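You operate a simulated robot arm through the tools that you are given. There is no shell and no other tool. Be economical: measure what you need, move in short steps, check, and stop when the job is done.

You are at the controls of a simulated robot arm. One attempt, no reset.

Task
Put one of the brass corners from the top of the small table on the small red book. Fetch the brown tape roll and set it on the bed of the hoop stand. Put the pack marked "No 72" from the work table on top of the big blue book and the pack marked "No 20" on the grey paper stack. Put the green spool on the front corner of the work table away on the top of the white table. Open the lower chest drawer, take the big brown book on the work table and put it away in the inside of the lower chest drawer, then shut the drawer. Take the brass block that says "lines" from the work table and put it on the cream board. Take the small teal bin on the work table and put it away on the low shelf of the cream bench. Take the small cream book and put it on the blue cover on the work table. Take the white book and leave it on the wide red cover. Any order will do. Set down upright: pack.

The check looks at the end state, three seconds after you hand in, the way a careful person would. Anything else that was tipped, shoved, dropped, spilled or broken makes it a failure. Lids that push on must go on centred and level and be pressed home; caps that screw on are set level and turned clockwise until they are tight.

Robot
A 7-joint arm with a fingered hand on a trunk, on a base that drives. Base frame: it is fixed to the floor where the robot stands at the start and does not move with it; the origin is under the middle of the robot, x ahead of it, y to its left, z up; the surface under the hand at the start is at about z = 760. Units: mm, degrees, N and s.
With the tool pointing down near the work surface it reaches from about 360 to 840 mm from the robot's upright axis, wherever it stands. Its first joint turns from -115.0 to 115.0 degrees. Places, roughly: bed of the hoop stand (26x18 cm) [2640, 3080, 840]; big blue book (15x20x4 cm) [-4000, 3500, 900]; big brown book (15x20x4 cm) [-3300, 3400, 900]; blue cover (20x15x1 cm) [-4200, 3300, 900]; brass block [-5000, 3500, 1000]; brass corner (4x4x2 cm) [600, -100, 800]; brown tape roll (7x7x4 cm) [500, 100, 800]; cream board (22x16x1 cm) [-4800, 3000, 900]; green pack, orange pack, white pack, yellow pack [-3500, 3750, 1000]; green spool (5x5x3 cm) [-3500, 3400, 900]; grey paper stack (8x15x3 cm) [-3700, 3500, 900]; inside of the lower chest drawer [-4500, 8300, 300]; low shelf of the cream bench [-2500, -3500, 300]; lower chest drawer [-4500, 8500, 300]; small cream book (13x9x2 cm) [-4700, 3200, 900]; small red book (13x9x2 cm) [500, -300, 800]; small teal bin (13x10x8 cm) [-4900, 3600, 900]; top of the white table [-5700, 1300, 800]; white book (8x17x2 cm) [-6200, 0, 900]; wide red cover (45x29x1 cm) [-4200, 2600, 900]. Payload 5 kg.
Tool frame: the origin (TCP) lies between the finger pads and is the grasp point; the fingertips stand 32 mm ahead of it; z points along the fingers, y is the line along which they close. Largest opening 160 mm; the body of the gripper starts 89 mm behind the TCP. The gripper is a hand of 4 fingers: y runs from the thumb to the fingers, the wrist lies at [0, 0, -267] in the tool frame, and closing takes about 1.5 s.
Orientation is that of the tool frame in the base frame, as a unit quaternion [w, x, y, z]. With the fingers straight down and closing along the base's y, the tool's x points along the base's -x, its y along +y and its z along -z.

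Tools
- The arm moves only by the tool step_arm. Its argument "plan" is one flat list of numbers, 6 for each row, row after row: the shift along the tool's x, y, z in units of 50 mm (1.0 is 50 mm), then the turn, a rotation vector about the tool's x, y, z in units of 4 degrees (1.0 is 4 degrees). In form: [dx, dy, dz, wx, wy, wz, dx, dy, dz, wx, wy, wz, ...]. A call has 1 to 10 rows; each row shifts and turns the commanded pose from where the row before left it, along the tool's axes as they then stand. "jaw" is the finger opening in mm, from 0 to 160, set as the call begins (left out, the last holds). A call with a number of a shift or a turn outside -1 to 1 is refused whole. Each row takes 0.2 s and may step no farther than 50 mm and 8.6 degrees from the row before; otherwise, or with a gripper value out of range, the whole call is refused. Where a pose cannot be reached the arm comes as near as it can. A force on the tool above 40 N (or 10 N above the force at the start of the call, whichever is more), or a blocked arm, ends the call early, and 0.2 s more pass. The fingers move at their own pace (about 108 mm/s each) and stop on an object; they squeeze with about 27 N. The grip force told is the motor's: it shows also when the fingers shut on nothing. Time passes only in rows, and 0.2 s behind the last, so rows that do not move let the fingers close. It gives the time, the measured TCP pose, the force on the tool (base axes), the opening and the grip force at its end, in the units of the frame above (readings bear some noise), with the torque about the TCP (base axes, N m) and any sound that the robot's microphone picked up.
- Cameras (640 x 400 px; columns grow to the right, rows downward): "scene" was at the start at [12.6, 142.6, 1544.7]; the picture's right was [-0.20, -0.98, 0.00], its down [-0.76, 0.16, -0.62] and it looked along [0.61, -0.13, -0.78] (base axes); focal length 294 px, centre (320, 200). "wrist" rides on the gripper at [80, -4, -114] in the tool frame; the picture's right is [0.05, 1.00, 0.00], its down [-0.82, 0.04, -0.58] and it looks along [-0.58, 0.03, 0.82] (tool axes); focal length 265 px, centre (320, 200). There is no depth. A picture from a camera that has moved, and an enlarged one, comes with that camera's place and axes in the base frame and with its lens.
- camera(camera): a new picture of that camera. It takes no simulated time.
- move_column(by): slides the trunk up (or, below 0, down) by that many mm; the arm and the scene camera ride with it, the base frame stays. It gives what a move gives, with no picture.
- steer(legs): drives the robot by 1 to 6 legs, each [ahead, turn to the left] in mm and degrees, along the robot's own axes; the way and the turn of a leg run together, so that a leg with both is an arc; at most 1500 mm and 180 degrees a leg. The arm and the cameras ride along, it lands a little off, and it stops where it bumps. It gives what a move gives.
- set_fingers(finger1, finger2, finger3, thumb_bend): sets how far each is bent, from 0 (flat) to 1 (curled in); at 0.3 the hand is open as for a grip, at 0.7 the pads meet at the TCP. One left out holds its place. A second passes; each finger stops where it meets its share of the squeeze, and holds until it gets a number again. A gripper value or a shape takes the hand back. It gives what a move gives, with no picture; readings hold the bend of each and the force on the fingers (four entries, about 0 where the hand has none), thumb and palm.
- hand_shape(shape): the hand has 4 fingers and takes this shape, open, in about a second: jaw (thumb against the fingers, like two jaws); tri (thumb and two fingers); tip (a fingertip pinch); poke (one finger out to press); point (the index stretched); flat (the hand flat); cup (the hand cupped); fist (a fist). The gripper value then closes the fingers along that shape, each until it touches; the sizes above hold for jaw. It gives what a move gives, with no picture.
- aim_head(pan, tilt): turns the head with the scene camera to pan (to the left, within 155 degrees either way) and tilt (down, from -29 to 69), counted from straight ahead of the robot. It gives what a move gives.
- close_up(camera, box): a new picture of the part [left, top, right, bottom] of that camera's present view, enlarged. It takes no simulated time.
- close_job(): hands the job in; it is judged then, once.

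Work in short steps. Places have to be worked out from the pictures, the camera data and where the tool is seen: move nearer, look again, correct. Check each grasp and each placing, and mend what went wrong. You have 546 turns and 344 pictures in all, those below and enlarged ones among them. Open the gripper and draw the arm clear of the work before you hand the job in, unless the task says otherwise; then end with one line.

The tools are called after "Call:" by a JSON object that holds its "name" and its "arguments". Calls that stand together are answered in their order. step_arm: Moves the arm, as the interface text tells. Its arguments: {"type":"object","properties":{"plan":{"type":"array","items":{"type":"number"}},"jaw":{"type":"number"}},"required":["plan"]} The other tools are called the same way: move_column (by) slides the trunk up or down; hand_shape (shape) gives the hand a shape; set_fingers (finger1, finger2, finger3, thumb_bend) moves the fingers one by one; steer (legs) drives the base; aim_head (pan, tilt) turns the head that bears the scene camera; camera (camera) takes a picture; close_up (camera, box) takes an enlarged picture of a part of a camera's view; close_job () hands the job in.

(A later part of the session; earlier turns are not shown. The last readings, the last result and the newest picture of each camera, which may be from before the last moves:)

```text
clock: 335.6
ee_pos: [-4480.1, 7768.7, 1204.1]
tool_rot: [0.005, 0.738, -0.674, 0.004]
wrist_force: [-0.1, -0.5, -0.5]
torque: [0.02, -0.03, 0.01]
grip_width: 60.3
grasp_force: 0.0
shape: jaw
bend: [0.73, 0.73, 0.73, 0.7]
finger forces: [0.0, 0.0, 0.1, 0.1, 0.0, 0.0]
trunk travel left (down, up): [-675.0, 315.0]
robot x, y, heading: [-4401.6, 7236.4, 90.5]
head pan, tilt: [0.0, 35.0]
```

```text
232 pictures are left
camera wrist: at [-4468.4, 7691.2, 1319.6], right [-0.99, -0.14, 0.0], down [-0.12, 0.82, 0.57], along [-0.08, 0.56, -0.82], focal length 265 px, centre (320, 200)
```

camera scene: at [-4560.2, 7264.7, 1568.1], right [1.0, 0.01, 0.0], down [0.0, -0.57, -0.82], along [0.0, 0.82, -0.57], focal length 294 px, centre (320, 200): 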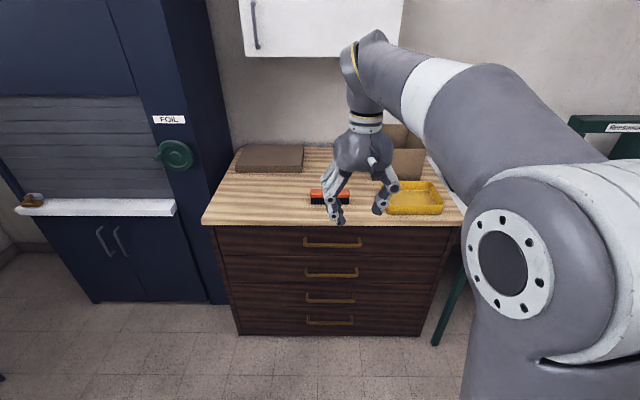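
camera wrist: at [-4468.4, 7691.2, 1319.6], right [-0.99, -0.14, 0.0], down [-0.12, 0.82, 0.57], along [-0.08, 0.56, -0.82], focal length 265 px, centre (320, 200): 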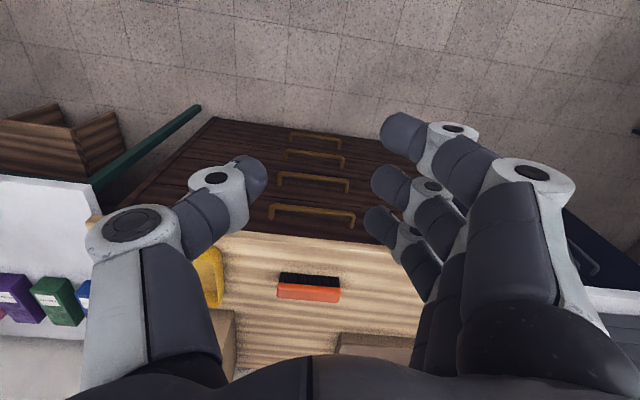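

Triangulating with both cameras gives handles at about z≈811, 643, 443–460 and 288 (at y≈8085), so the picture is different from my first guess. I'll lower the trunk for a more level look before deciding which drawer is "lower".

Call:
{"name": "move_column", "arguments": {"by": -400}}

Call:
{"name": "move_column", "arguments": {"by": -150}}

Call:
{"name": "aim_head", "arguments": {"pan": 0, "tilt": 30}}

Call:
{"name": "camera", "arguments": {"camera": "scene"}}

```text
clock: 339.4
ee_pos: [-4481.0, 7769.8, 805.0]
tool_rot: [0.006, 0.739, -0.674, 0.005]
wrist_force: [-0.2, 1.0, 0.4]
torque: [0.05, -0.02, 0.04]
grip_width: 60.8
grasp_force: 0.1
shape: jaw
bend: [0.73, 0.73, 0.73, 0.7]
finger forces: [0.1, 0.1, 0.0, 0.0, 0.0, 0.0]
trunk travel left (down, up): [-275.0, 715.0]
robot x, y, heading: [-4398.3, 7233.5, 90.2]
head pan, tilt: [0.0, 35.0]
```

```text
clock: 341.1
ee_pos: [-4480.1, 7769.1, 654.5]
tool_rot: [0.007, 0.739, -0.674, 0.004]
wrist_force: [-0.1, 0.1, -0.9]
torque: [0.02, 0.03, 0.03]
grip_width: 60.8
grasp_force: 0.1
shape: jaw
bend: [0.73, 0.73, 0.73, 0.7]
finger forces: [0.1, 0.0, 0.0, 0.0, 0.0, 0.1]
trunk travel left (down, up): [-125.0, 865.0]
robot x, y, heading: [-4402.5, 7235.6, 90.0]
head pan, tilt: [0.0, 35.0]
```

```text
clock: 341.8
ee_pos: [-4480.5, 7769.4, 653.9]
tool_rot: [0.005, 0.739, -0.674, 0.004]
wrist_force: [0.2, 0.0, 0.2]
torque: [0.01, -0.03, 0.0]
grip_width: 60.6
grasp_force: 0.1
shape: jaw
bend: [0.73, 0.73, 0.73, 0.7]
finger forces: [0.1, 0.0, 0.1, 0.0, 0.0, 0.1]
trunk travel left (down, up): [-125.0, 865.0]
robot x, y, heading: [-4402.6, 7236.6, 90.4]
head pan, tilt: [0.0, 30.0]
```

```text
231 pictures are left
camera scene: at [-4560.2, 7267.0, 1025.9], right [1.0, 0.01, 0.0], down [0.0, -0.5, -0.87], along [0.0, 0.87, -0.5], focal length 294 px, centre (320, 200)
```

scene: 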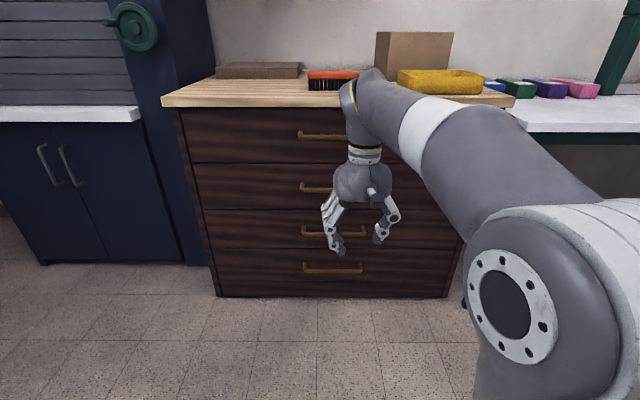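

With the large vertical baseline, handles come out consistently at z≈750, 565, 392, 194 (y≈8147); seams at ≈466 and ≈286. Only the third drawer's floor fits the given z≈300, so the third is "lower". I'll move the hand out and begin rotating it to point at the chest.

Call:
{"name": "step_arm", "arguments": {"plan": [-0.8, 0.2, 0, 0, 0, 0.66, -0.8, 0.2, 0, 0, 0, 0.66, -0.8, 0.2, 0, 0, 0, 0, -0.6, 0.1, 0, 0, 0, 0, 0, 0, 0, 0, 0, 0], "jaw": 90}}

Call:
{"name": "step_arm", "arguments": {"plan": [0, 0, 0, -1, -1, 1, 0, 0, 0, -1, -1, 1, 0, 0, 0, -1, -1, 1, 0, 0, 0, -1, -1, 1, 0, 0, 0, -1, -1, 1, 0, 0, 0, -1, -1, 1, 0, 0, 0, -1, -1, 1, 0, 0, 0, -1, -1, 1]}}

```text
clock: 343.0
ee_pos: [-4520.7, 7916.9, 655.3]
tool_rot: [-0.005, -0.706, 0.708, -0.005]
wrist_force: [0.4, 0.0, -0.9]
torque: [0.01, -0.01, 0.0]
grip_width: 89.0
grasp_force: 0.0
shape: jaw
bend: [0.72, 0.72, 0.72, 0.7]
finger forces: [0.0, 0.0, 0.1, 0.1, 0.0, 0.0]
trunk travel left (down, up): [-125.0, 865.0]
robot x, y, heading: [-4402.4, 7236.9, 90.3]
head pan, tilt: [0.0, 30.0]
```

```text
clock: 344.8
ee_pos: [-4518.8, 7918.1, 652.7]
tool_rot: [-0.003, -0.434, 0.819, 0.374]
wrist_force: [-0.8, 0.4, -1.0]
torque: [0.01, 0.03, 0.01]
grip_width: 89.2
grasp_force: 0.0
shape: jaw
bend: [0.72, 0.72, 0.72, 0.7]
finger forces: [0.1, 0.0, 0.1, 0.0, 0.0, 0.0]
trunk travel left (down, up): [-125.0, 865.0]
robot x, y, heading: [-4398.1, 7238.1, 90.4]
head pan, tilt: [0.0, 30.0]
```

Rotation is heading the right way. Continuing the remaining ~9 rows.

Call:
{"name": "step_arm", "arguments": {"plan": [0, 0, 0, -1, -1, 1, 0, 0, 0, -1, -1, 1, 0, 0, 0, -1, -1, 1, 0, 0, 0, -1, -1, 1, 0, 0, 0, -1, -1, 1, 0, 0, 0, -1, -1, 1, 0, 0, 0, -1, -1, 1, 0, 0, 0, -1, -1, 1, 0, 0, 0, -1, -1, 1, 0, 0, 0, -0.32, -0.32, 0.32]}}

Call:
{"name": "camera", "arguments": {"camera": "scene"}}

Call:
{"name": "camera", "arguments": {"camera": "wrist"}}

```text
clock: 347.0
ee_pos: [-4506.5, 7915.4, 670.1]
tool_rot: [-0.019, -0.055, 0.729, 0.682]
wrist_force: [11.1, 1.6, 0.1]
torque: [-0.05, 0.18, 1.13]
grip_width: 89.4
grasp_force: 0.0
shape: jaw
bend: [0.72, 0.72, 0.72, 0.7]
finger forces: [0.0, 0.0, 0.0, 0.1, 0.0, 0.0]
out of reach, approached as far as the arm can: row 5, 7, 9, 10
trunk travel left (down, up): [-125.0, 865.0]
robot x, y, heading: [-4402.5, 7236.1, 90.2]
head pan, tilt: [0.0, 30.0]
```

```text
230 pictures are left
camera scene: at [-4559.4, 7267.8, 1026.0], right [1.0, 0.0, 0.0], down [0.0, -0.5, -0.87], along [0.0, 0.87, -0.5], focal length 294 px, centre (320, 200)
```

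scene: 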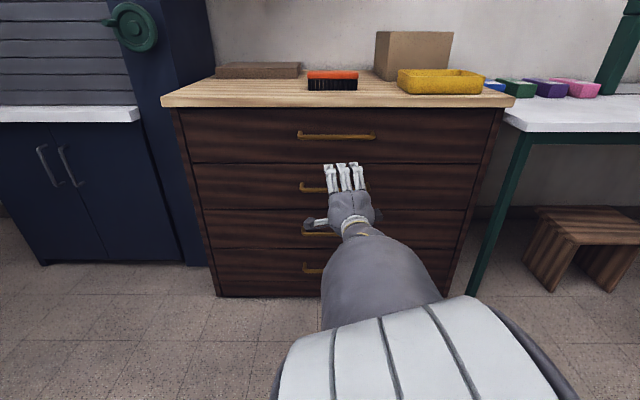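

```text
229 pictures are left
camera wrist: at [-4574.7, 7794.1, 669.5], right [-0.11, 0.06, 0.99], down [0.87, -0.48, 0.12], along [0.49, 0.87, 0.0], focal length 265 px, centre (320, 200)
```

wrist: 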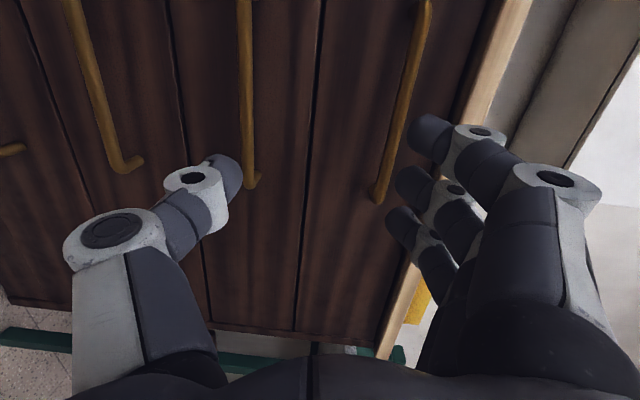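

The hand now points at the chest (≈7° off, at a joint limit). The wrist view confirms handle 2 at z≈562. I'll lower the hand to handle 3's height.

Call:
{"name": "step_arm", "arguments": {"plan": [0, -0.9, 0, 0, 0, 0, 0, -0.9, 0, 0, 0, 0, 0, -0.9, 0, 0, 0, 0, 0, -0.9, 0, 0, 0, 0, 0, -0.9, 0, 0, 0, 0, 0, -0.9, 0, 0, 0, 0, 0, 0, 0, 0, 0, 0]}}

Call:
{"name": "camera", "arguments": {"camera": "wrist"}}

```text
clock: 348.6
ee_pos: [-4410.0, 7884.5, 577.2]
tool_rot: [-0.019, -0.049, 0.736, 0.675]
wrist_force: [0.0, 0.7, 0.5]
torque: [0.01, 0.0, -0.01]
grip_width: 89.6
grasp_force: 0.1
shape: jaw
bend: [0.72, 0.72, 0.72, 0.7]
finger forces: [0.0, 0.0, 0.0, 0.1, 0.1, 0.1]
out of reach, approached as far as the arm can: row 1, 2, 3, 4, 5, 6
trunk travel left (down, up): [-125.0, 865.0]
robot x, y, heading: [-4403.1, 7234.0, 90.5]
head pan, tilt: [0.0, 30.0]
```

```text
228 pictures are left
camera wrist: at [-4478.8, 7763.4, 579.8], right [-0.1, 0.08, 0.99], down [0.86, -0.49, 0.12], along [0.49, 0.87, -0.02], focal length 265 px, centre (320, 200)
```

wrist: 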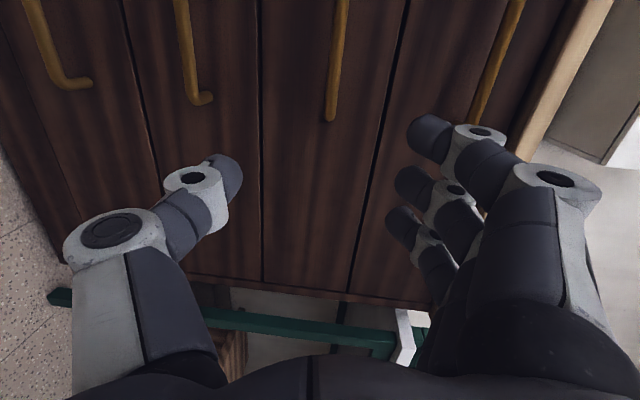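

The arm is limited in this pose. I'll lower the trunk the rest of the way to gain height range.

Call:
{"name": "move_column", "arguments": {"by": -125}}

Call:
{"name": "step_arm", "arguments": {"plan": [0, -0.6, 0, 0, 0, 0, 0, -0.6, 0, 0, 0, 0, 0, 0, 0, 0, 0, 0]}}

```text
clock: 350.1
ee_pos: [-4409.5, 7883.9, 451.3]
tool_rot: [-0.019, -0.049, 0.736, 0.675]
wrist_force: [0.0, 0.2, -0.2]
torque: [0.01, -0.01, 0.01]
grip_width: 89.5
grasp_force: 0.0
shape: jaw
bend: [0.72, 0.72, 0.72, 0.7]
finger forces: [0.0, 0.0, 0.0, 0.1, 0.0, 0.0]
trunk travel left (down, up): [0.0, 990.0]
robot x, y, heading: [-4402.1, 7232.1, 90.4]
head pan, tilt: [0.0, 30.0]
```

```text
clock: 350.9
ee_pos: [-4401.5, 7874.3, 438.8]
tool_rot: [-0.026, -0.049, 0.74, 0.67]
wrist_force: [0.7, 0.0, -0.5]
torque: [-0.02, 0.0, -0.03]
grip_width: 89.7
grasp_force: 0.1
shape: jaw
bend: [0.72, 0.72, 0.72, 0.7]
finger forces: [0.0, 0.0, 0.1, 0.0, 0.1, 0.0]
out of reach, approached as far as the arm can: row 1, 2
trunk travel left (down, up): [0.0, 990.0]
robot x, y, heading: [-4402.3, 7237.4, 90.0]
head pan, tilt: [0.0, 30.0]
```

I'll pitch the hand 24° downward, which should ease the wrist and still let me pinch the bar.

Call:
{"name": "step_arm", "arguments": {"plan": [0, 0, 0, 1, 0, 0, 0, 0, 0, 1, 0, 0, 0, 0, 0, 1, 0, 0, 0, 0, 0, 1, 0, 0, 0, 0, 0, 1, 0, 0, 0, 0, 0, 1, 0, 0, 0, 0, 0, 0, 0, 0]}}

Call:
{"name": "camera", "arguments": {"camera": "wrist"}}

Call:
{"name": "camera", "arguments": {"camera": "scene"}}

```text
clock: 352.6
ee_pos: [-4401.4, 7875.1, 438.2]
tool_rot: [-0.008, -0.052, 0.86, 0.507]
wrist_force: [-0.2, -0.1, 0.2]
torque: [0.02, -0.01, 0.03]
grip_width: 89.6
grasp_force: 0.1
shape: jaw
bend: [0.72, 0.72, 0.72, 0.7]
finger forces: [0.0, 0.0, 0.0, 0.0, 0.0, 0.0]
trunk travel left (down, up): [0.0, 990.0]
robot x, y, heading: [-4404.4, 7241.8, 90.2]
head pan, tilt: [0.0, 30.0]
```

```text
227 pictures are left
camera wrist: at [-4473.8, 7764.6, 487.5], right [-0.13, 0.47, 0.87], down [0.85, -0.4, 0.35], along [0.52, 0.78, -0.35], focal length 265 px, centre (320, 200)
```

wrist: 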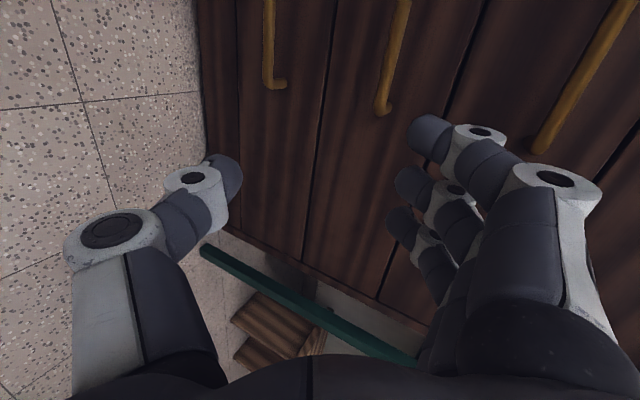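

```text
226 pictures are left
camera scene: at [-4560.2, 7267.0, 900.9], right [1.0, 0.01, 0.0], down [0.0, -0.5, -0.87], along [0.0, 0.87, -0.5], focal length 294 px, centre (320, 200)
```

scene: 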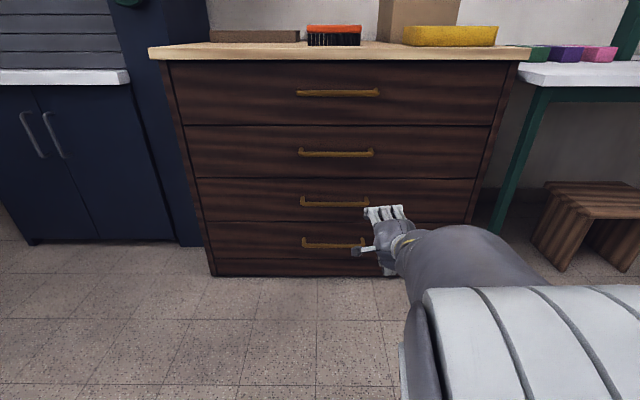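

This pose works. Handle 3's bar is at about (x −4619..−4395, y≈8147, z≈391). I'll move to a standoff 70 mm short of it.

Call:
{"name": "step_arm", "arguments": {"plan": [0.233, 0.386, 0.782, 0, 0, 0, 0.233, 0.386, 0.782, 0, 0, 0, 0.233, 0.386, 0.782, 0, 0, 0, 0.233, 0.386, 0.782, 0, 0, 0, 0.233, 0.386, 0.782, 0, 0, 0, 0, 0, 0, 0, 0, 0]}}

Call:
{"name": "camera", "arguments": {"camera": "wrist"}}

Call:
{"name": "close_up", "arguments": {"camera": "scene", "box": [260, 140, 460, 280]}}

```text
clock: 353.9
ee_pos: [-4496.1, 7977.4, 478.9]
tool_rot: [-0.008, -0.052, 0.86, 0.508]
wrist_force: [-0.3, -0.2, 0.0]
torque: [0.02, -0.04, -0.02]
grip_width: 89.6
grasp_force: 0.1
shape: jaw
bend: [0.72, 0.72, 0.72, 0.7]
finger forces: [0.0, 0.0, 0.0, 0.1, 0.0, 0.0]
out of reach, approached as far as the arm can: row 2, 3, 4, 5
trunk travel left (down, up): [0.0, 990.0]
robot x, y, heading: [-4400.6, 7235.5, 90.4]
head pan, tilt: [0.0, 30.0]
```

```text
225 pictures are left
camera wrist: at [-4567.9, 7868.9, 528.5], right [-0.13, 0.47, 0.87], down [0.85, -0.4, 0.35], along [0.52, 0.78, -0.35], focal length 265 px, centre (320, 200)
```

wrist: 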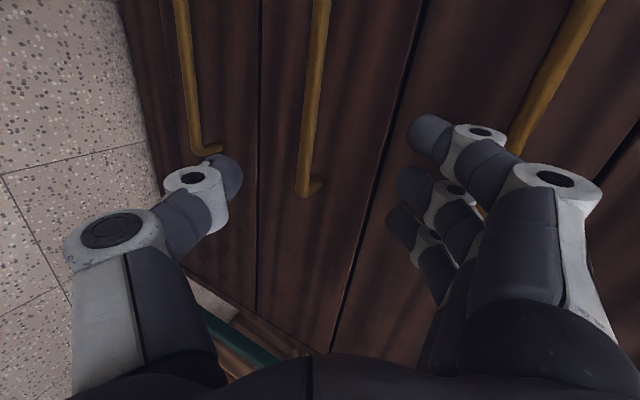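

```text
2.86 times, centred on (360, 210) of scene
camera zoom: at [-4560.2, 7267.0, 900.9], right [1.0, 0.01, 0.0], down [0.0, -0.5, -0.87], along [0.0, 0.87, -0.5], focal length 839 px, centre (206, 171)
```

zoom: 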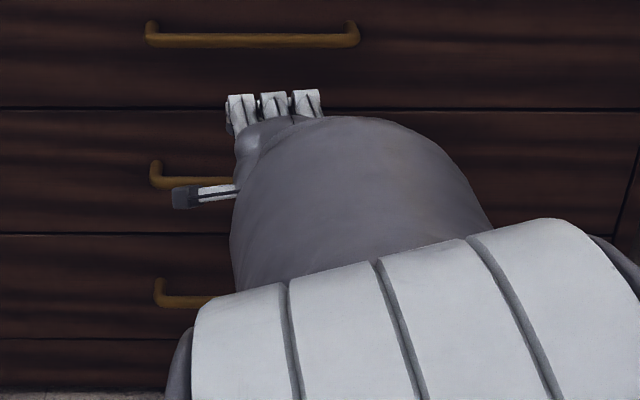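

Out of reach from here; I'll bring the hand in and down, then drive the base 215 mm closer.

Call:
{"name": "step_arm", "arguments": {"plan": [0.086, -0.667, -0.464, 0, 0, 0, 0.086, -0.667, -0.464, 0, 0, 0, 0.086, -0.667, -0.464, 0, 0, 0, 0, 0, 0, 0, 0, 0]}}

Call:
{"name": "steer", "arguments": {"legs": [[180, 0]]}}

Call:
{"name": "camera", "arguments": {"camera": "wrist"}}

Call:
{"name": "camera", "arguments": {"camera": "scene"}}

```text
clock: 354.9
ee_pos: [-4493.0, 7866.5, 423.1]
tool_rot: [-0.008, -0.052, 0.86, 0.508]
wrist_force: [0.3, 0.5, -0.4]
torque: [0.0, -0.02, -0.05]
grip_width: 89.7
grasp_force: 0.0
shape: jaw
bend: [0.72, 0.72, 0.72, 0.7]
finger forces: [0.0, 0.0, 0.0, 0.0, 0.0, 0.1]
trunk travel left (down, up): [0.0, 990.0]
robot x, y, heading: [-4399.1, 7232.6, 90.1]
head pan, tilt: [0.0, 30.0]
```

```text
clock: 356.5
ee_pos: [-4497.4, 8049.4, 423.1]
tool_rot: [-0.009, -0.054, 0.86, 0.508]
wrist_force: [-0.2, 1.1, -0.3]
torque: [0.01, -0.01, -0.01]
grip_width: 89.8
grasp_force: 0.1
shape: jaw
bend: [0.72, 0.72, 0.72, 0.7]
finger forces: [0.1, 0.0, 0.1, 0.1, 0.1, 0.0]
trunk travel left (down, up): [0.0, 990.0]
robot x, y, heading: [-4404.3, 7418.4, 90.3]
head pan, tilt: [0.0, 30.0]
```

```text
223 pictures are left
camera wrist: at [-4569.5, 7939.9, 471.6], right [-0.13, 0.47, 0.87], down [0.85, -0.4, 0.35], along [0.51, 0.78, -0.35], focal length 265 px, centre (320, 200)
```

wrist: 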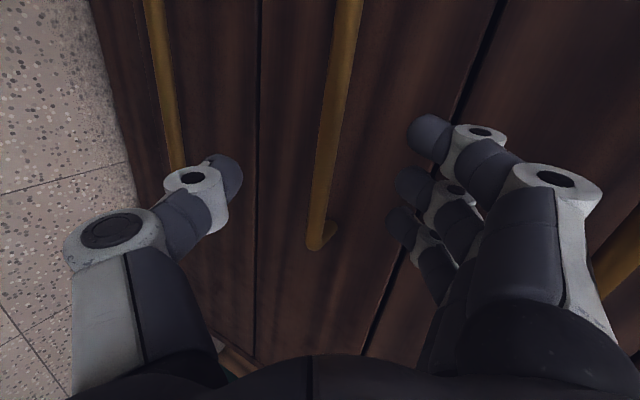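

```text
222 pictures are left
camera scene: at [-4561.6, 7449.3, 900.9], right [1.0, 0.01, 0.0], down [0.0, -0.5, -0.87], along [-0.01, 0.87, -0.5], focal length 294 px, centre (320, 200)
```

scene: 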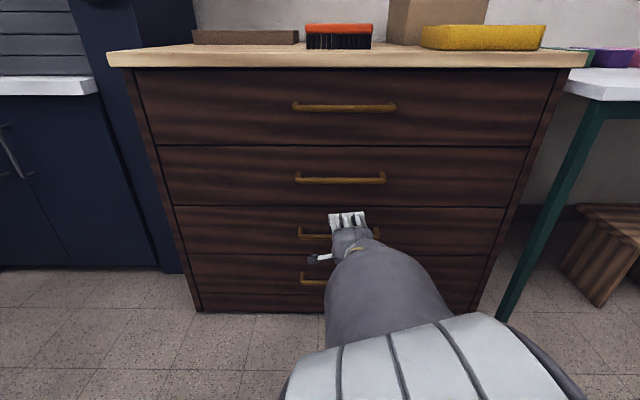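

The bar is nicely between thumb and fingers, 103 mm ahead and 15 mm toward the fingers. I'll advance 90 mm.

Call:
{"name": "step_arm", "arguments": {"plan": [0, 0.3, 0.3, 0, 0, 0, 0, 0, 0.5, 0, 0, 0, 0, 0, 0.5, 0, 0, 0, 0, 0, 0.4, 0, 0, 0, 0, 0, 0, 0, 0, 0]}}

Call:
{"name": "camera", "arguments": {"camera": "wrist"}}

```text
clock: 357.3
ee_pos: [-4508.0, 8104.0, 402.3]
tool_rot: [-0.011, -0.057, 0.861, 0.505]
wrist_force: [1.2, -31.6, 6.6]
torque: [1.12, -0.08, -0.42]
grip_width: 82.9
grasp_force: 0.0
shape: jaw
bend: [0.73, 0.74, 0.76, 0.7]
finger forces: [4.5, 10.9, 15.8, 0.0, 0.0, 0.0]
out of reach, approached as far as the arm can: row 4
trunk travel left (down, up): [0.0, 990.0]
robot x, y, heading: [-4401.9, 7414.8, 90.7]
head pan, tilt: [0.0, 30.0]
stopped in row 4: the force on the tool passed its limit at 60 N (the readings are from after the stop); the commanded pose is now the measured one
```

```text
221 pictures are left
camera wrist: at [-4579.1, 7995.0, 452.1], right [-0.14, 0.48, 0.87], down [0.85, -0.39, 0.35], along [0.51, 0.79, -0.35], focal length 265 px, centre (320, 200)
```

wrist: 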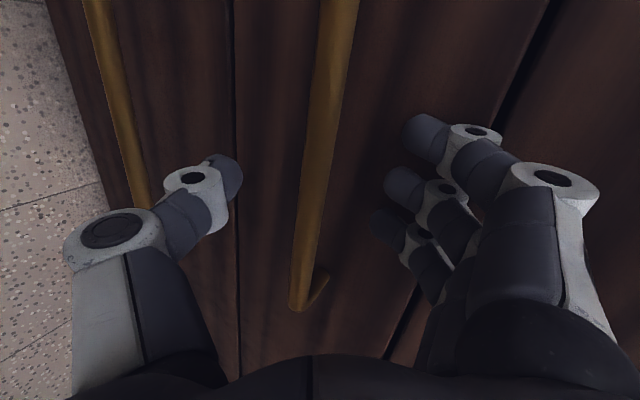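

The upper fingertips touch the drawer front; the bar is ~22 mm ahead of the TCP and centred. I'll back off 8 mm, narrow the opening, move in again, then close.

Call:
{"name": "step_arm", "arguments": {"plan": [0, 0, -0.16, 0, 0, 0, 0, 0, 0, 0, 0, 0, 0, 0, 0, 0, 0, 0], "jaw": 55}}

Call:
{"name": "step_arm", "arguments": {"plan": [0, 0.03, 0.15, 0, 0, 0, 0, 0.03, 0.15, 0, 0, 0, 0, 0, 0.1, 0, 0, 0, 0, 0, 0, 0, 0, 0]}}

Call:
{"name": "camera", "arguments": {"camera": "wrist"}}

```text
clock: 358.1
ee_pos: [-4506.6, 8099.3, 408.2]
tool_rot: [-0.011, -0.057, 0.861, 0.506]
wrist_force: [0.1, 0.2, 0.0]
torque: [0.0, -0.01, 0.04]
grip_width: 55.6
grasp_force: 0.1
shape: jaw
bend: [0.73, 0.73, 0.73, 0.7]
finger forces: [0.0, 0.0, 0.1, 0.1, 0.0, 0.0]
trunk travel left (down, up): [0.0, 990.0]
robot x, y, heading: [-4401.6, 7419.3, 90.5]
head pan, tilt: [0.0, 30.0]
```

```text
clock: 358.9
ee_pos: [-4509.6, 8114.3, 400.0]
tool_rot: [-0.012, -0.057, 0.861, 0.506]
wrist_force: [0.9, -26.4, 9.1]
torque: [0.81, -0.08, -0.48]
grip_width: 52.9
grasp_force: 0.1
shape: jaw
bend: [0.74, 0.75, 0.77, 0.7]
finger forces: [3.2, 8.1, 15.8, 0.1, 0.0, 0.0]
trunk travel left (down, up): [0.0, 990.0]
robot x, y, heading: [-4404.3, 7417.0, 90.6]
head pan, tilt: [0.0, 30.0]
stopped in row 4: the force on the tool passed its limit at 43 N (the readings are from after the stop); the commanded pose is now the measured one
```

```text
220 pictures are left
camera wrist: at [-4579.7, 8004.4, 450.2], right [-0.14, 0.48, 0.87], down [0.85, -0.39, 0.35], along [0.51, 0.79, -0.35], focal length 265 px, centre (320, 200)
```

wrist: 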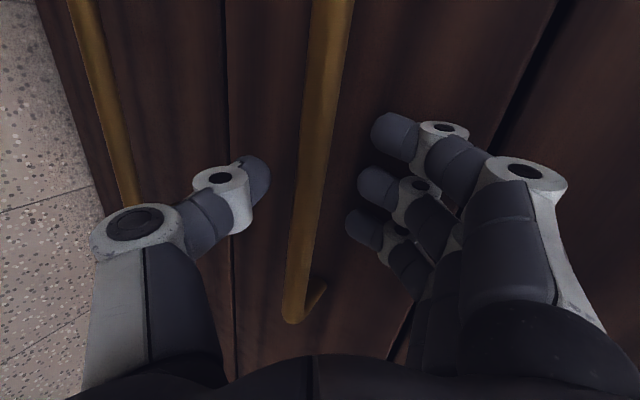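

The bar is centred between the pads. I'll ease back 3 mm and close.

Call:
{"name": "step_arm", "arguments": {"plan": [0, 0, -0.06, 0, 0, 0, 0, 0, 0, 0, 0, 0, 0, 0, 0, 0, 0, 0, 0, 0, 0, 0, 0, 0, 0, 0, 0, 0, 0, 0, 0, 0, 0, 0, 0, 0], "jaw": 0}}

Call:
{"name": "camera", "arguments": {"camera": "wrist"}}

```text
clock: 360.3
ee_pos: [-4508.6, 8110.8, 397.4]
tool_rot: [-0.011, -0.058, 0.864, 0.501]
wrist_force: [0.4, -18.5, -32.2]
torque: [-0.35, 0.05, -0.06]
grip_width: 4.2
grasp_force: 27.1
shape: jaw
bend: [0.74, 0.74, 0.74, 0.68]
finger forces: [2.7, 1.7, 0.6, 0.0, 33.1, 0.0]
trunk travel left (down, up): [0.0, 990.0]
robot x, y, heading: [-4405.6, 7417.2, 90.4]
head pan, tilt: [0.0, 30.0]
```

```text
219 pictures are left
camera wrist: at [-4579.4, 8002.0, 447.3], right [-0.14, 0.48, 0.86], down [0.85, -0.39, 0.36], along [0.51, 0.78, -0.36], focal length 265 px, centre (320, 200)
```

wrist: 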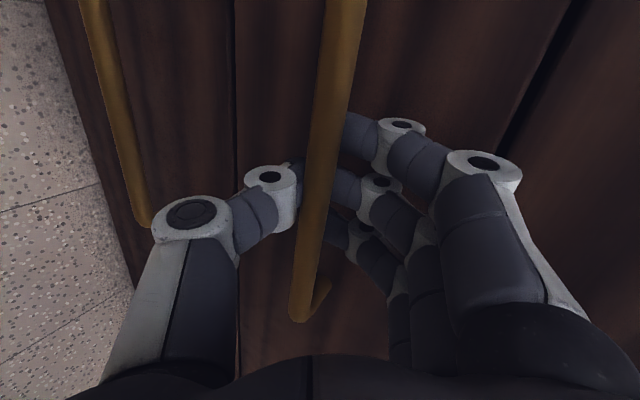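

The fingertips have closed behind the bar, hooking it. I'll pull gently by backing the base 60 mm.

Call:
{"name": "steer", "arguments": {"legs": [[-60, 0]]}}

Call:
{"name": "camera", "arguments": {"camera": "scene"}}

Call:
{"name": "camera", "arguments": {"camera": "wrist"}}

```text
clock: 361.3
ee_pos: [-4508.8, 8050.6, 398.6]
tool_rot: [-0.012, -0.057, 0.863, 0.503]
wrist_force: [-4.2, -0.4, -34.3]
torque: [-0.22, 0.07, -0.08]
grip_width: 2.1
grasp_force: 27.0
shape: jaw
bend: [0.73, 0.73, 0.73, 0.66]
finger forces: [3.9, 2.9, 1.5, 0.1, 35.3, 0.1]
trunk travel left (down, up): [0.0, 990.0]
robot x, y, heading: [-4399.5, 7350.5, 90.7]
head pan, tilt: [0.0, 30.0]
```

```text
218 pictures are left
camera scene: at [-4561.4, 7387.6, 900.7], right [1.0, 0.01, 0.0], down [0.01, -0.5, -0.86], along [-0.01, 0.86, -0.5], focal length 294 px, centre (320, 200)
```

scene: 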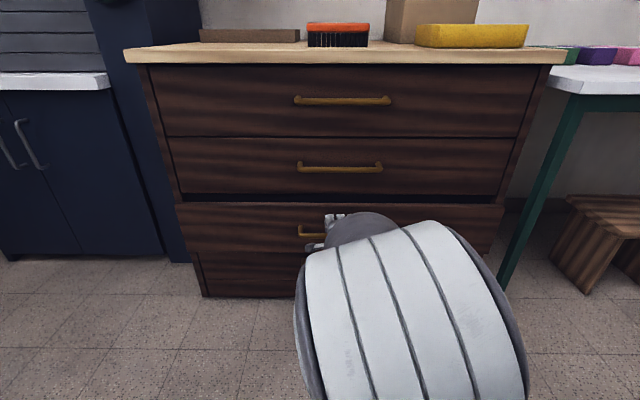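

```text
217 pictures are left
camera wrist: at [-4579.1, 7940.7, 448.5], right [-0.14, 0.48, 0.87], down [0.85, -0.39, 0.35], along [0.51, 0.79, -0.36], focal length 265 px, centre (320, 200)
```

wrist: 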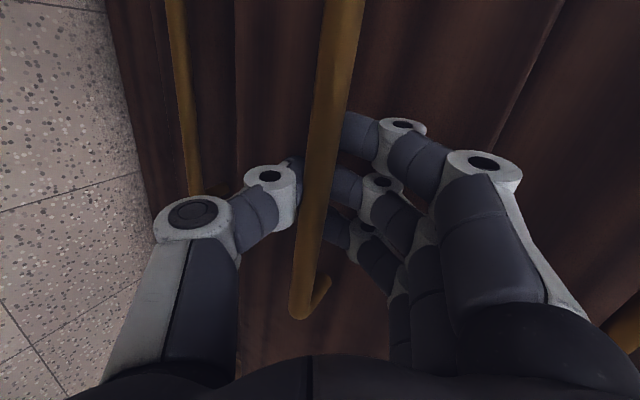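

The third drawer slides. I'll pull it open further, about 260 mm more.

Call:
{"name": "steer", "arguments": {"legs": [[-260, 0]]}}

Call:
{"name": "camera", "arguments": {"camera": "scene"}}

```text
clock: 363.1
ee_pos: [-4507.3, 7792.2, 397.2]
tool_rot: [-0.013, -0.058, 0.863, 0.502]
wrist_force: [-29.3, -3.2, -33.2]
torque: [-0.27, 0.36, 0.12]
grip_width: 1.6
grasp_force: 26.8
shape: jaw
bend: [0.73, 0.73, 0.73, 0.66]
finger forces: [3.6, 2.6, 1.6, 0.0, 36.0, 0.1]
trunk travel left (down, up): [0.0, 990.0]
robot x, y, heading: [-4401.5, 7098.5, 90.3]
head pan, tilt: [0.0, 30.0]
```

```text
216 pictures are left
camera scene: at [-4559.8, 7129.7, 900.6], right [1.0, 0.01, 0.0], down [0.0, -0.5, -0.86], along [-0.01, 0.86, -0.5], focal length 294 px, centre (320, 200)
```

scene: 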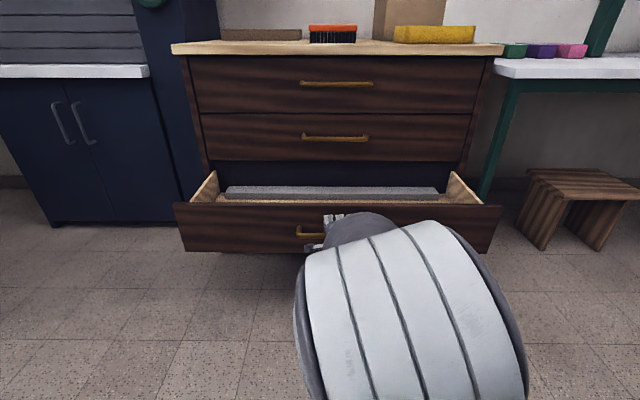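

The drawer is open by ~320 mm. I'll release the bar and withdraw the hand along its axis.

Call:
{"name": "step_arm", "arguments": {"plan": [0, 0, 0, 0, 0, 0, 0, 0, 0, 0, 0, 0, 0, 0, 0, 0, 0, 0, 0, 0, 0, 0, 0, 0, 0, 0, 0, 0, 0, 0], "jaw": 70}}

Call:
{"name": "camera", "arguments": {"camera": "wrist"}}

```text
clock: 364.3
ee_pos: [-4508.0, 7790.6, 398.7]
tool_rot: [-0.013, -0.059, 0.863, 0.502]
wrist_force: [0.6, -2.6, 0.2]
torque: [0.05, -0.03, -0.06]
grip_width: 69.0
grasp_force: 0.2
shape: jaw
bend: [0.73, 0.73, 0.74, 0.7]
finger forces: [0.0, 0.1, 2.1, 0.1, 0.0, 0.0]
trunk travel left (down, up): [0.0, 990.0]
robot x, y, heading: [-4394.7, 7096.6, 90.3]
head pan, tilt: [0.0, 30.0]
```

```text
215 pictures are left
camera wrist: at [-4577.3, 7681.3, 449.2], right [-0.14, 0.48, 0.87], down [0.85, -0.39, 0.35], along [0.5, 0.79, -0.36], focal length 265 px, centre (320, 200)
```

wrist: 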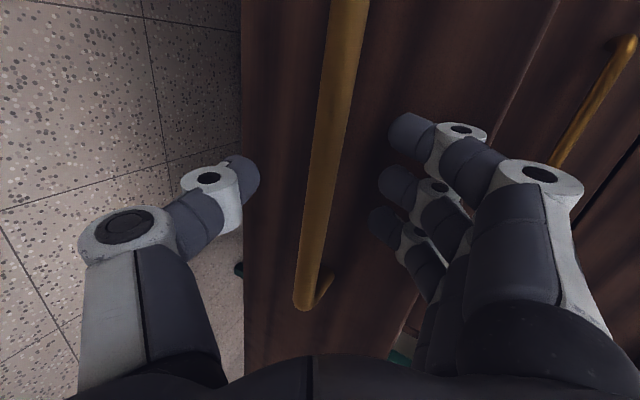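

Clear of the bar. I'll withdraw along −z, back the base 250 mm, and raise the trunk.

Call:
{"name": "step_arm", "arguments": {"plan": [0, 0, -0.8, 0, 0, 0, 0, 0, -0.8, 0, 0, 0, 0, 0, -0.8, 0, 0, 0]}}

Call:
{"name": "steer", "arguments": {"legs": [[-250, 0]]}}

Call:
{"name": "move_column", "arguments": {"by": 400}}

Call:
{"name": "move_column", "arguments": {"by": 275}}

Call:
{"name": "aim_head", "arguments": {"pan": 0, "tilt": 35}}

Call:
{"name": "camera", "arguments": {"camera": "scene"}}

```text
clock: 365.3
ee_pos: [-4334.8, 7690.3, 454.9]
tool_rot: [0.065, 0.073, 0.862, 0.497]
wrist_force: [-0.3, -0.5, -1.3]
torque: [-0.03, 0.01, -0.03]
grip_width: 69.7
grasp_force: 0.0
shape: jaw
bend: [0.73, 0.73, 0.73, 0.7]
finger forces: [0.1, 0.1, 0.1, 0.0, 0.0, 0.0]
trunk travel left (down, up): [0.0, 990.0]
robot x, y, heading: [-4399.7, 7100.6, 90.3]
head pan, tilt: [0.0, 30.0]
stopped in row 3: the arm was blocked; the commanded pose is now the measured one
```

```text
clock: 366.9
ee_pos: [-4344.9, 7522.0, 455.1]
tool_rot: [0.062, 0.067, 0.862, 0.498]
wrist_force: [0.6, 0.3, 1.1]
torque: [0.02, 0.05, 0.03]
grip_width: 70.0
grasp_force: 0.0
shape: jaw
bend: [0.73, 0.73, 0.73, 0.7]
finger forces: [0.0, 0.0, 0.0, 0.1, 0.0, 0.0]
trunk travel left (down, up): [0.0, 990.0]
robot x, y, heading: [-4403.3, 6928.5, 91.1]
head pan, tilt: [0.0, 30.0]
stopped in leg 1: the robot was blocked; the commanded pose is now the measured one
```

```text
clock: 370.7
ee_pos: [-4344.8, 7522.3, 856.7]
tool_rot: [0.062, 0.066, 0.862, 0.498]
wrist_force: [-0.1, 0.4, -0.2]
torque: [0.05, 0.0, -0.01]
grip_width: 69.7
grasp_force: 0.0
shape: jaw
bend: [0.73, 0.73, 0.73, 0.7]
finger forces: [0.0, 0.1, 0.0, 0.0, 0.1, 0.0]
trunk travel left (down, up): [-400.0, 590.0]
robot x, y, heading: [-4402.8, 6922.9, 91.3]
head pan, tilt: [0.0, 30.0]
```

```text
clock: 373.5
ee_pos: [-4345.3, 7520.7, 1130.3]
tool_rot: [0.061, 0.067, 0.863, 0.498]
wrist_force: [0.1, -0.7, 0.7]
torque: [0.0, 0.02, -0.03]
grip_width: 69.8
grasp_force: 0.0
shape: jaw
bend: [0.73, 0.73, 0.73, 0.7]
finger forces: [0.1, 0.0, 0.0, 0.0, 0.0, 0.0]
trunk travel left (down, up): [-675.0, 315.0]
robot x, y, heading: [-4403.9, 6927.1, 91.2]
head pan, tilt: [0.0, 30.0]
```

```text
clock: 374.2
ee_pos: [-4345.3, 7520.5, 1131.7]
tool_rot: [0.062, 0.067, 0.862, 0.498]
wrist_force: [0.1, 1.0, -0.6]
torque: [-0.02, 0.02, 0.02]
grip_width: 69.8
grasp_force: 0.0
shape: jaw
bend: [0.73, 0.73, 0.73, 0.7]
finger forces: [0.0, 0.0, 0.0, 0.0, 0.0, 0.1]
trunk travel left (down, up): [-675.0, 315.0]
robot x, y, heading: [-4402.0, 6923.0, 91.4]
head pan, tilt: [0.0, 35.0]
```

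```text
214 pictures are left
camera scene: at [-4562.0, 6951.9, 1568.2], right [1.0, 0.02, 0.0], down [0.01, -0.57, -0.82], along [-0.02, 0.82, -0.57], focal length 294 px, centre (320, 200)
```

scene: 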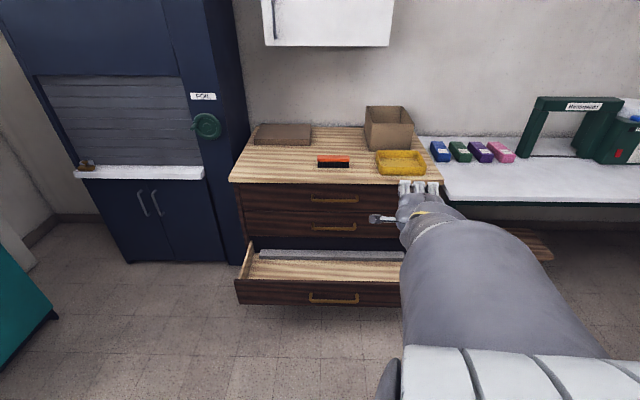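

The base bumped something while reversing at y≈6928. I'll look behind immediately.

Call:
{"name": "aim_head", "arguments": {"pan": 150, "tilt": 40}}

Call:
{"name": "camera", "arguments": {"camera": "scene"}}

Call:
{"name": "aim_head", "arguments": {"pan": -150, "tilt": 40}}

Call:
{"name": "camera", "arguments": {"camera": "scene"}}

```text
clock: 376.5
ee_pos: [-4345.5, 7521.3, 1131.2]
tool_rot: [0.062, 0.068, 0.863, 0.498]
wrist_force: [0.6, 0.2, 0.4]
torque: [0.03, 0.02, 0.0]
grip_width: 69.9
grasp_force: 0.0
shape: jaw
bend: [0.73, 0.73, 0.73, 0.7]
finger forces: [0.0, 0.0, 0.1, 0.0, 0.0, 0.0]
trunk travel left (down, up): [-675.0, 315.0]
robot x, y, heading: [-4403.4, 6926.6, 91.2]
head pan, tilt: [150.0, 40.0]
```

```text
213 pictures are left
camera scene: at [-4601.0, 6789.3, 1560.6], right [-0.88, 0.48, 0.0], down [0.31, 0.56, -0.77], along [-0.37, -0.67, -0.64], focal length 294 px, centre (320, 200)
```

scene: 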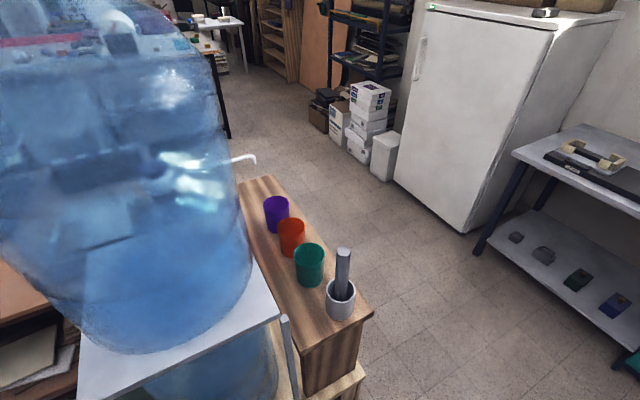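

```text
clock: 380.6
ee_pos: [-4344.9, 7521.4, 1132.1]
tool_rot: [0.062, 0.067, 0.862, 0.498]
wrist_force: [-1.6, 0.2, 0.0]
torque: [0.0, -0.02, -0.02]
grip_width: 69.9
grasp_force: 0.0
shape: jaw
bend: [0.73, 0.73, 0.73, 0.7]
finger forces: [0.0, 0.1, 0.0, 0.0, 0.0, 0.0]
trunk travel left (down, up): [-675.0, 315.0]
robot x, y, heading: [-4404.2, 6925.1, 91.5]
head pan, tilt: [-150.0, 40.0]
```

```text
212 pictures are left
camera scene: at [-4516.0, 6791.1, 1560.6], right [-0.85, -0.52, 0.0], down [-0.33, 0.55, -0.77], along [0.4, -0.65, -0.64], focal length 294 px, centre (320, 200)
```

scene: 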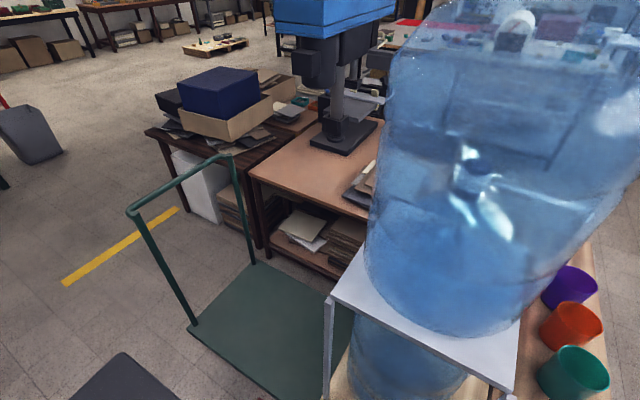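

I touched the water-bottle stand's frame, but everything still stands. I'll drive forward 150 mm away from it, then rotate the hand back to pointing down.

Call:
{"name": "steer", "arguments": {"legs": [[120, 0]]}}

Call:
{"name": "step_arm", "arguments": {"plan": [0, 0, 0, 0.451, 0.581, -0.963, 0, 0, 0, 0.451, 0.581, -0.963, 0, 0, 0, 0.451, 0.581, -0.963, 0, 0, 0, 0.451, 0.581, -0.963, 0, 0, 0, 0.451, 0.581, -0.963, 0, 0, 0, 0.451, 0.581, -0.963, 0, 0, 0, 0.451, 0.581, -0.963, 0, 0, 0, 0.451, 0.581, -0.963, 0, 0, 0, 0.451, 0.581, -0.963, 0, 0, 0, 0.451, 0.581, -0.963]}}

Call:
{"name": "step_arm", "arguments": {"plan": [0, 0, 0, 0.451, 0.581, -0.963, 0, 0, 0, 0.451, 0.581, -0.963, 0, 0, 0, 0.451, 0.581, -0.963, 0, 0, 0, 0.451, 0.581, -0.963, 0, 0, 0, 0.451, 0.581, -0.963, 0, 0, 0, 0.451, 0.581, -0.963, 0, 0, 0, 0.451, 0.581, -0.963, 0, 0, 0, 0.451, 0.581, -0.963, 0, 0, 0, 0.451, 0.581, -0.963, 0, 0, 0, 0.451, 0.581, -0.963]}}

Call:
{"name": "step_arm", "arguments": {"plan": [0, 0, 0, 0.451, 0.581, -0.963, 0, 0, 0, 0.451, 0.581, -0.963, 0, 0, 0, 0.451, 0.581, -0.963, 0, 0, 0, 0, 0, 0]}}

```text
clock: 381.9
ee_pos: [-4344.8, 7645.5, 1129.5]
tool_rot: [0.063, 0.069, 0.862, 0.498]
wrist_force: [0.6, 0.7, -0.3]
torque: [0.02, -0.02, -0.01]
grip_width: 69.9
grasp_force: 0.1
shape: jaw
bend: [0.73, 0.73, 0.73, 0.7]
finger forces: [0.1, 0.1, 0.0, 0.0, 0.1, 0.1]
trunk travel left (down, up): [-675.0, 315.0]
robot x, y, heading: [-4405.6, 7049.3, 90.9]
head pan, tilt: [-150.0, 40.0]
```

```text
clock: 384.1
ee_pos: [-4344.6, 7644.9, 1131.5]
tool_rot: [0.039, -0.306, 0.897, 0.316]
wrist_force: [-0.1, -0.2, -0.2]
torque: [0.01, 0.01, 0.02]
grip_width: 70.1
grasp_force: 0.0
shape: jaw
bend: [0.73, 0.73, 0.73, 0.7]
finger forces: [0.0, 0.0, 0.0, 0.0, 0.0, 0.0]
trunk travel left (down, up): [-675.0, 315.0]
robot x, y, heading: [-4405.3, 7050.1, 91.0]
head pan, tilt: [-150.0, 40.0]
```

```text
clock: 386.3
ee_pos: [-4346.2, 7645.5, 1131.5]
tool_rot: [0.009, -0.628, 0.775, 0.078]
wrist_force: [0.1, 0.1, 0.3]
torque: [0.0, 0.0, -0.03]
grip_width: 70.2
grasp_force: 0.0
shape: jaw
bend: [0.73, 0.73, 0.73, 0.7]
finger forces: [0.0, 0.0, 0.1, 0.0, 0.1, 0.0]
trunk travel left (down, up): [-675.0, 315.0]
robot x, y, heading: [-4405.9, 7050.6, 91.2]
head pan, tilt: [-150.0, 40.0]
```

```text
clock: 387.3
ee_pos: [-4343.6, 7644.7, 1130.2]
tool_rot: [0.0, -0.705, 0.709, 0.002]
wrist_force: [-0.8, 0.0, 0.6]
torque: [0.02, -0.01, -0.02]
grip_width: 69.9
grasp_force: 0.1
shape: jaw
bend: [0.73, 0.73, 0.73, 0.7]
finger forces: [0.0, 0.0, 0.0, 0.1, 0.1, 0.0]
trunk travel left (down, up): [-675.0, 315.0]
robot x, y, heading: [-4404.2, 7049.8, 90.9]
head pan, tilt: [-150.0, 40.0]
```

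The hand is square and down again. I'll tuck the arm and drive back: east along y≈7110, then south at x≈-2000.

Call:
{"name": "step_arm", "arguments": {"plan": [0.6, 0, -0.6, 0, 0, 0, 0.6, 0, -0.6, 0, 0, 0, 0.4, 0, -0.5, 0, 0, 0]}}

Call:
{"name": "steer", "arguments": {"legs": [[60, 0], [0, -91], [1500, 0], [900, 0], [0, -90]]}}

Call:
{"name": "aim_head", "arguments": {"pan": 0, "tilt": 25}}

Call:
{"name": "camera", "arguments": {"camera": "scene"}}

```text
clock: 388.1
ee_pos: [-4340.3, 7564.3, 1217.2]
tool_rot: [0.0, -0.705, 0.709, 0.003]
wrist_force: [0.8, 0.2, 0.3]
torque: [0.02, -0.01, -0.04]
grip_width: 69.8
grasp_force: 0.0
shape: jaw
bend: [0.73, 0.73, 0.73, 0.7]
finger forces: [0.0, 0.1, 0.0, 0.0, 0.1, 0.1]
trunk travel left (down, up): [-675.0, 315.0]
robot x, y, heading: [-4403.4, 7049.9, 91.1]
head pan, tilt: [-150.0, 40.0]
```

```text
clock: 408.2
ee_pos: [-2045.2, 6726.7, 1217.0]
tool_rot: [0.002, 0.704, 0.71, 0.0]
wrist_force: [0.6, -1.2, -0.4]
torque: [-0.01, 0.04, -0.03]
grip_width: 70.0
grasp_force: 0.0
shape: jaw
bend: [0.73, 0.73, 0.73, 0.7]
finger forces: [0.0, 0.0, 0.0, 0.0, 0.0, 0.0]
trunk travel left (down, up): [-675.0, 315.0]
robot x, y, heading: [-1988.5, 7243.6, -88.0]
head pan, tilt: [-150.0, 40.0]
```

```text
clock: 410.5
ee_pos: [-2046.2, 6726.9, 1216.6]
tool_rot: [0.002, 0.705, 0.71, 0.0]
wrist_force: [-0.2, 0.6, -0.4]
torque: [-0.03, -0.03, -0.03]
grip_width: 70.1
grasp_force: 0.0
shape: jaw
bend: [0.73, 0.73, 0.73, 0.7]
finger forces: [0.0, 0.0, 0.0, 0.0, 0.1, 0.0]
trunk travel left (down, up): [-675.0, 315.0]
robot x, y, heading: [-1990.4, 7246.4, -88.4]
head pan, tilt: [0.0, 25.0]
```

```text
211 pictures are left
camera scene: at [-1833.3, 7219.0, 1583.9], right [-1.0, -0.03, 0.0], down [-0.01, 0.42, -0.91], along [0.03, -0.91, -0.42], focal length 294 px, centre (320, 200)
```

scene: 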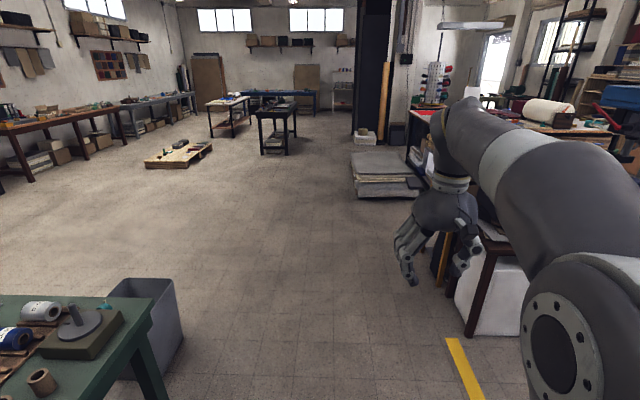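

The way south is clear. I'll drive down, then west into the aisle and face the table near the brown book.

Call:
{"name": "steer", "arguments": {"legs": [[1500, 0], [1350, 0], [0, -86.8], [1400, 0], [0, 85]]}}

Call:
{"name": "aim_head", "arguments": {"pan": 0, "tilt": 45}}

Call:
{"name": "camera", "arguments": {"camera": "scene"}}

Call:
{"name": "camera", "arguments": {"camera": "wrist"}}

```text
clock: 438.1
ee_pos: [-3341.1, 3694.5, 1217.0]
tool_rot: [0.002, 0.717, 0.697, -0.001]
wrist_force: [-0.2, -0.9, 0.3]
torque: [0.0, 0.0, -0.03]
grip_width: 69.9
grasp_force: 0.0
shape: jaw
bend: [0.73, 0.73, 0.73, 0.7]
finger forces: [0.1, 0.0, 0.0, 0.0, 0.1, 0.0]
trunk travel left (down, up): [-675.0, 315.0]
robot x, y, heading: [-3267.0, 4207.2, -90.3]
head pan, tilt: [0.0, 25.0]
```

```text
clock: 438.9
ee_pos: [-3342.7, 3694.1, 1217.5]
tool_rot: [0.002, 0.717, 0.697, -0.001]
wrist_force: [0.3, -0.3, -0.3]
torque: [0.02, -0.03, 0.02]
grip_width: 69.9
grasp_force: 0.2
shape: jaw
bend: [0.73, 0.73, 0.73, 0.7]
finger forces: [0.0, 0.0, 0.1, 0.0, 0.0, 0.1]
trunk travel left (down, up): [-675.0, 315.0]
robot x, y, heading: [-3265.7, 4211.6, -90.1]
head pan, tilt: [0.0, 45.0]
```

```text
210 pictures are left
camera scene: at [-3112.4, 4190.0, 1553.4], right [-1.0, 0.0, 0.0], down [0.0, 0.71, -0.71], along [0.0, -0.71, -0.71], focal length 294 px, centre (320, 200)
```

scene: 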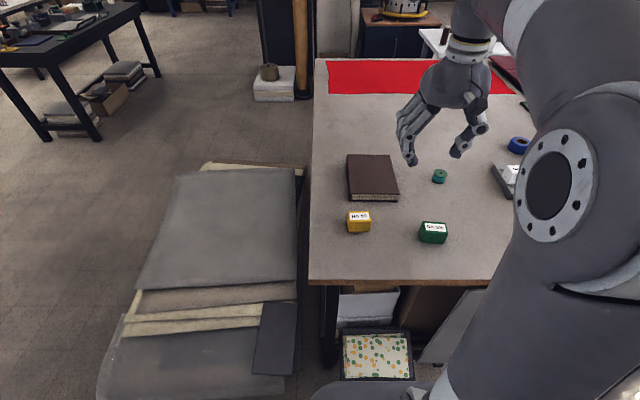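

```text
209 pictures are left
camera wrist: at [-3344.0, 3775.2, 1330.8], right [1.0, 0.03, 0.0], down [0.02, -0.81, 0.58], along [0.02, -0.58, -0.81], focal length 265 px, centre (320, 200)
```

wrist: 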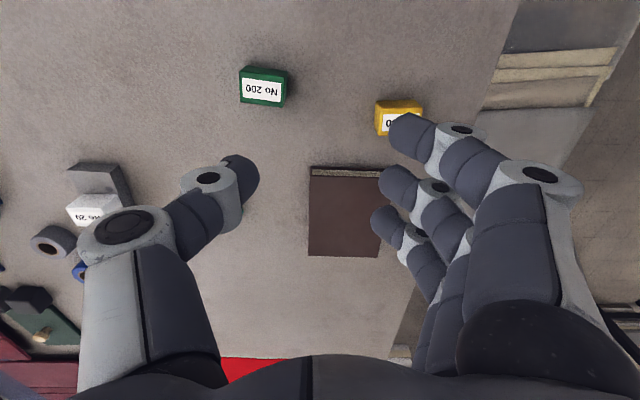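

The brown book is centred near (-3287,3452), ~14 cm wide along x. I'll open to 160 and move over it.

Call:
{"name": "step_arm", "arguments": {"plan": [-0.78, 0.18, 0.56, 0, 0, 0, -0.78, 0.18, 0.56, 0, 0, 0, -0.78, 0.18, 0.56, 0, 0, 0, -0.78, 0.18, 0.56, 0, 0, 0, -0.78, 0.18, 0.56, 0, 0, 0, -0.78, 0.18, 0.56, 0, 0, 0, 0, 0, 0.5, 0, 0, 0, 0, 0, 0, 0, 0, 0], "jaw": 160}}

Call:
{"name": "camera", "arguments": {"camera": "wrist"}}

```text
clock: 440.7
ee_pos: [-3289.0, 3460.5, 1022.9]
tool_rot: [0.002, 0.716, 0.698, 0.0]
wrist_force: [-0.4, 0.0, 0.8]
torque: [-0.02, -0.01, 0.02]
grip_width: 159.9
grasp_force: 0.0
shape: jaw
bend: [0.3, 0.3, 0.3, 0.3]
finger forces: [0.0, 0.0, 0.0, 0.1, 0.0, 0.0]
trunk travel left (down, up): [-675.0, 315.0]
robot x, y, heading: [-3261.9, 4212.8, -90.3]
head pan, tilt: [0.0, 45.0]
```

```text
208 pictures are left
camera wrist: at [-3291.2, 3541.5, 1136.8], right [1.0, 0.03, 0.0], down [0.02, -0.81, 0.58], along [0.02, -0.58, -0.81], focal length 265 px, centre (320, 200)
```

wrist: 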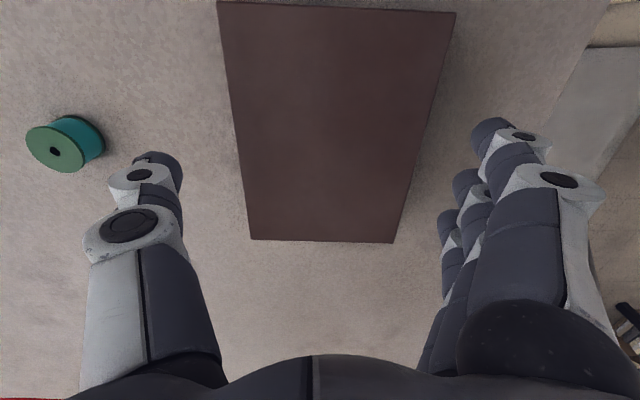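

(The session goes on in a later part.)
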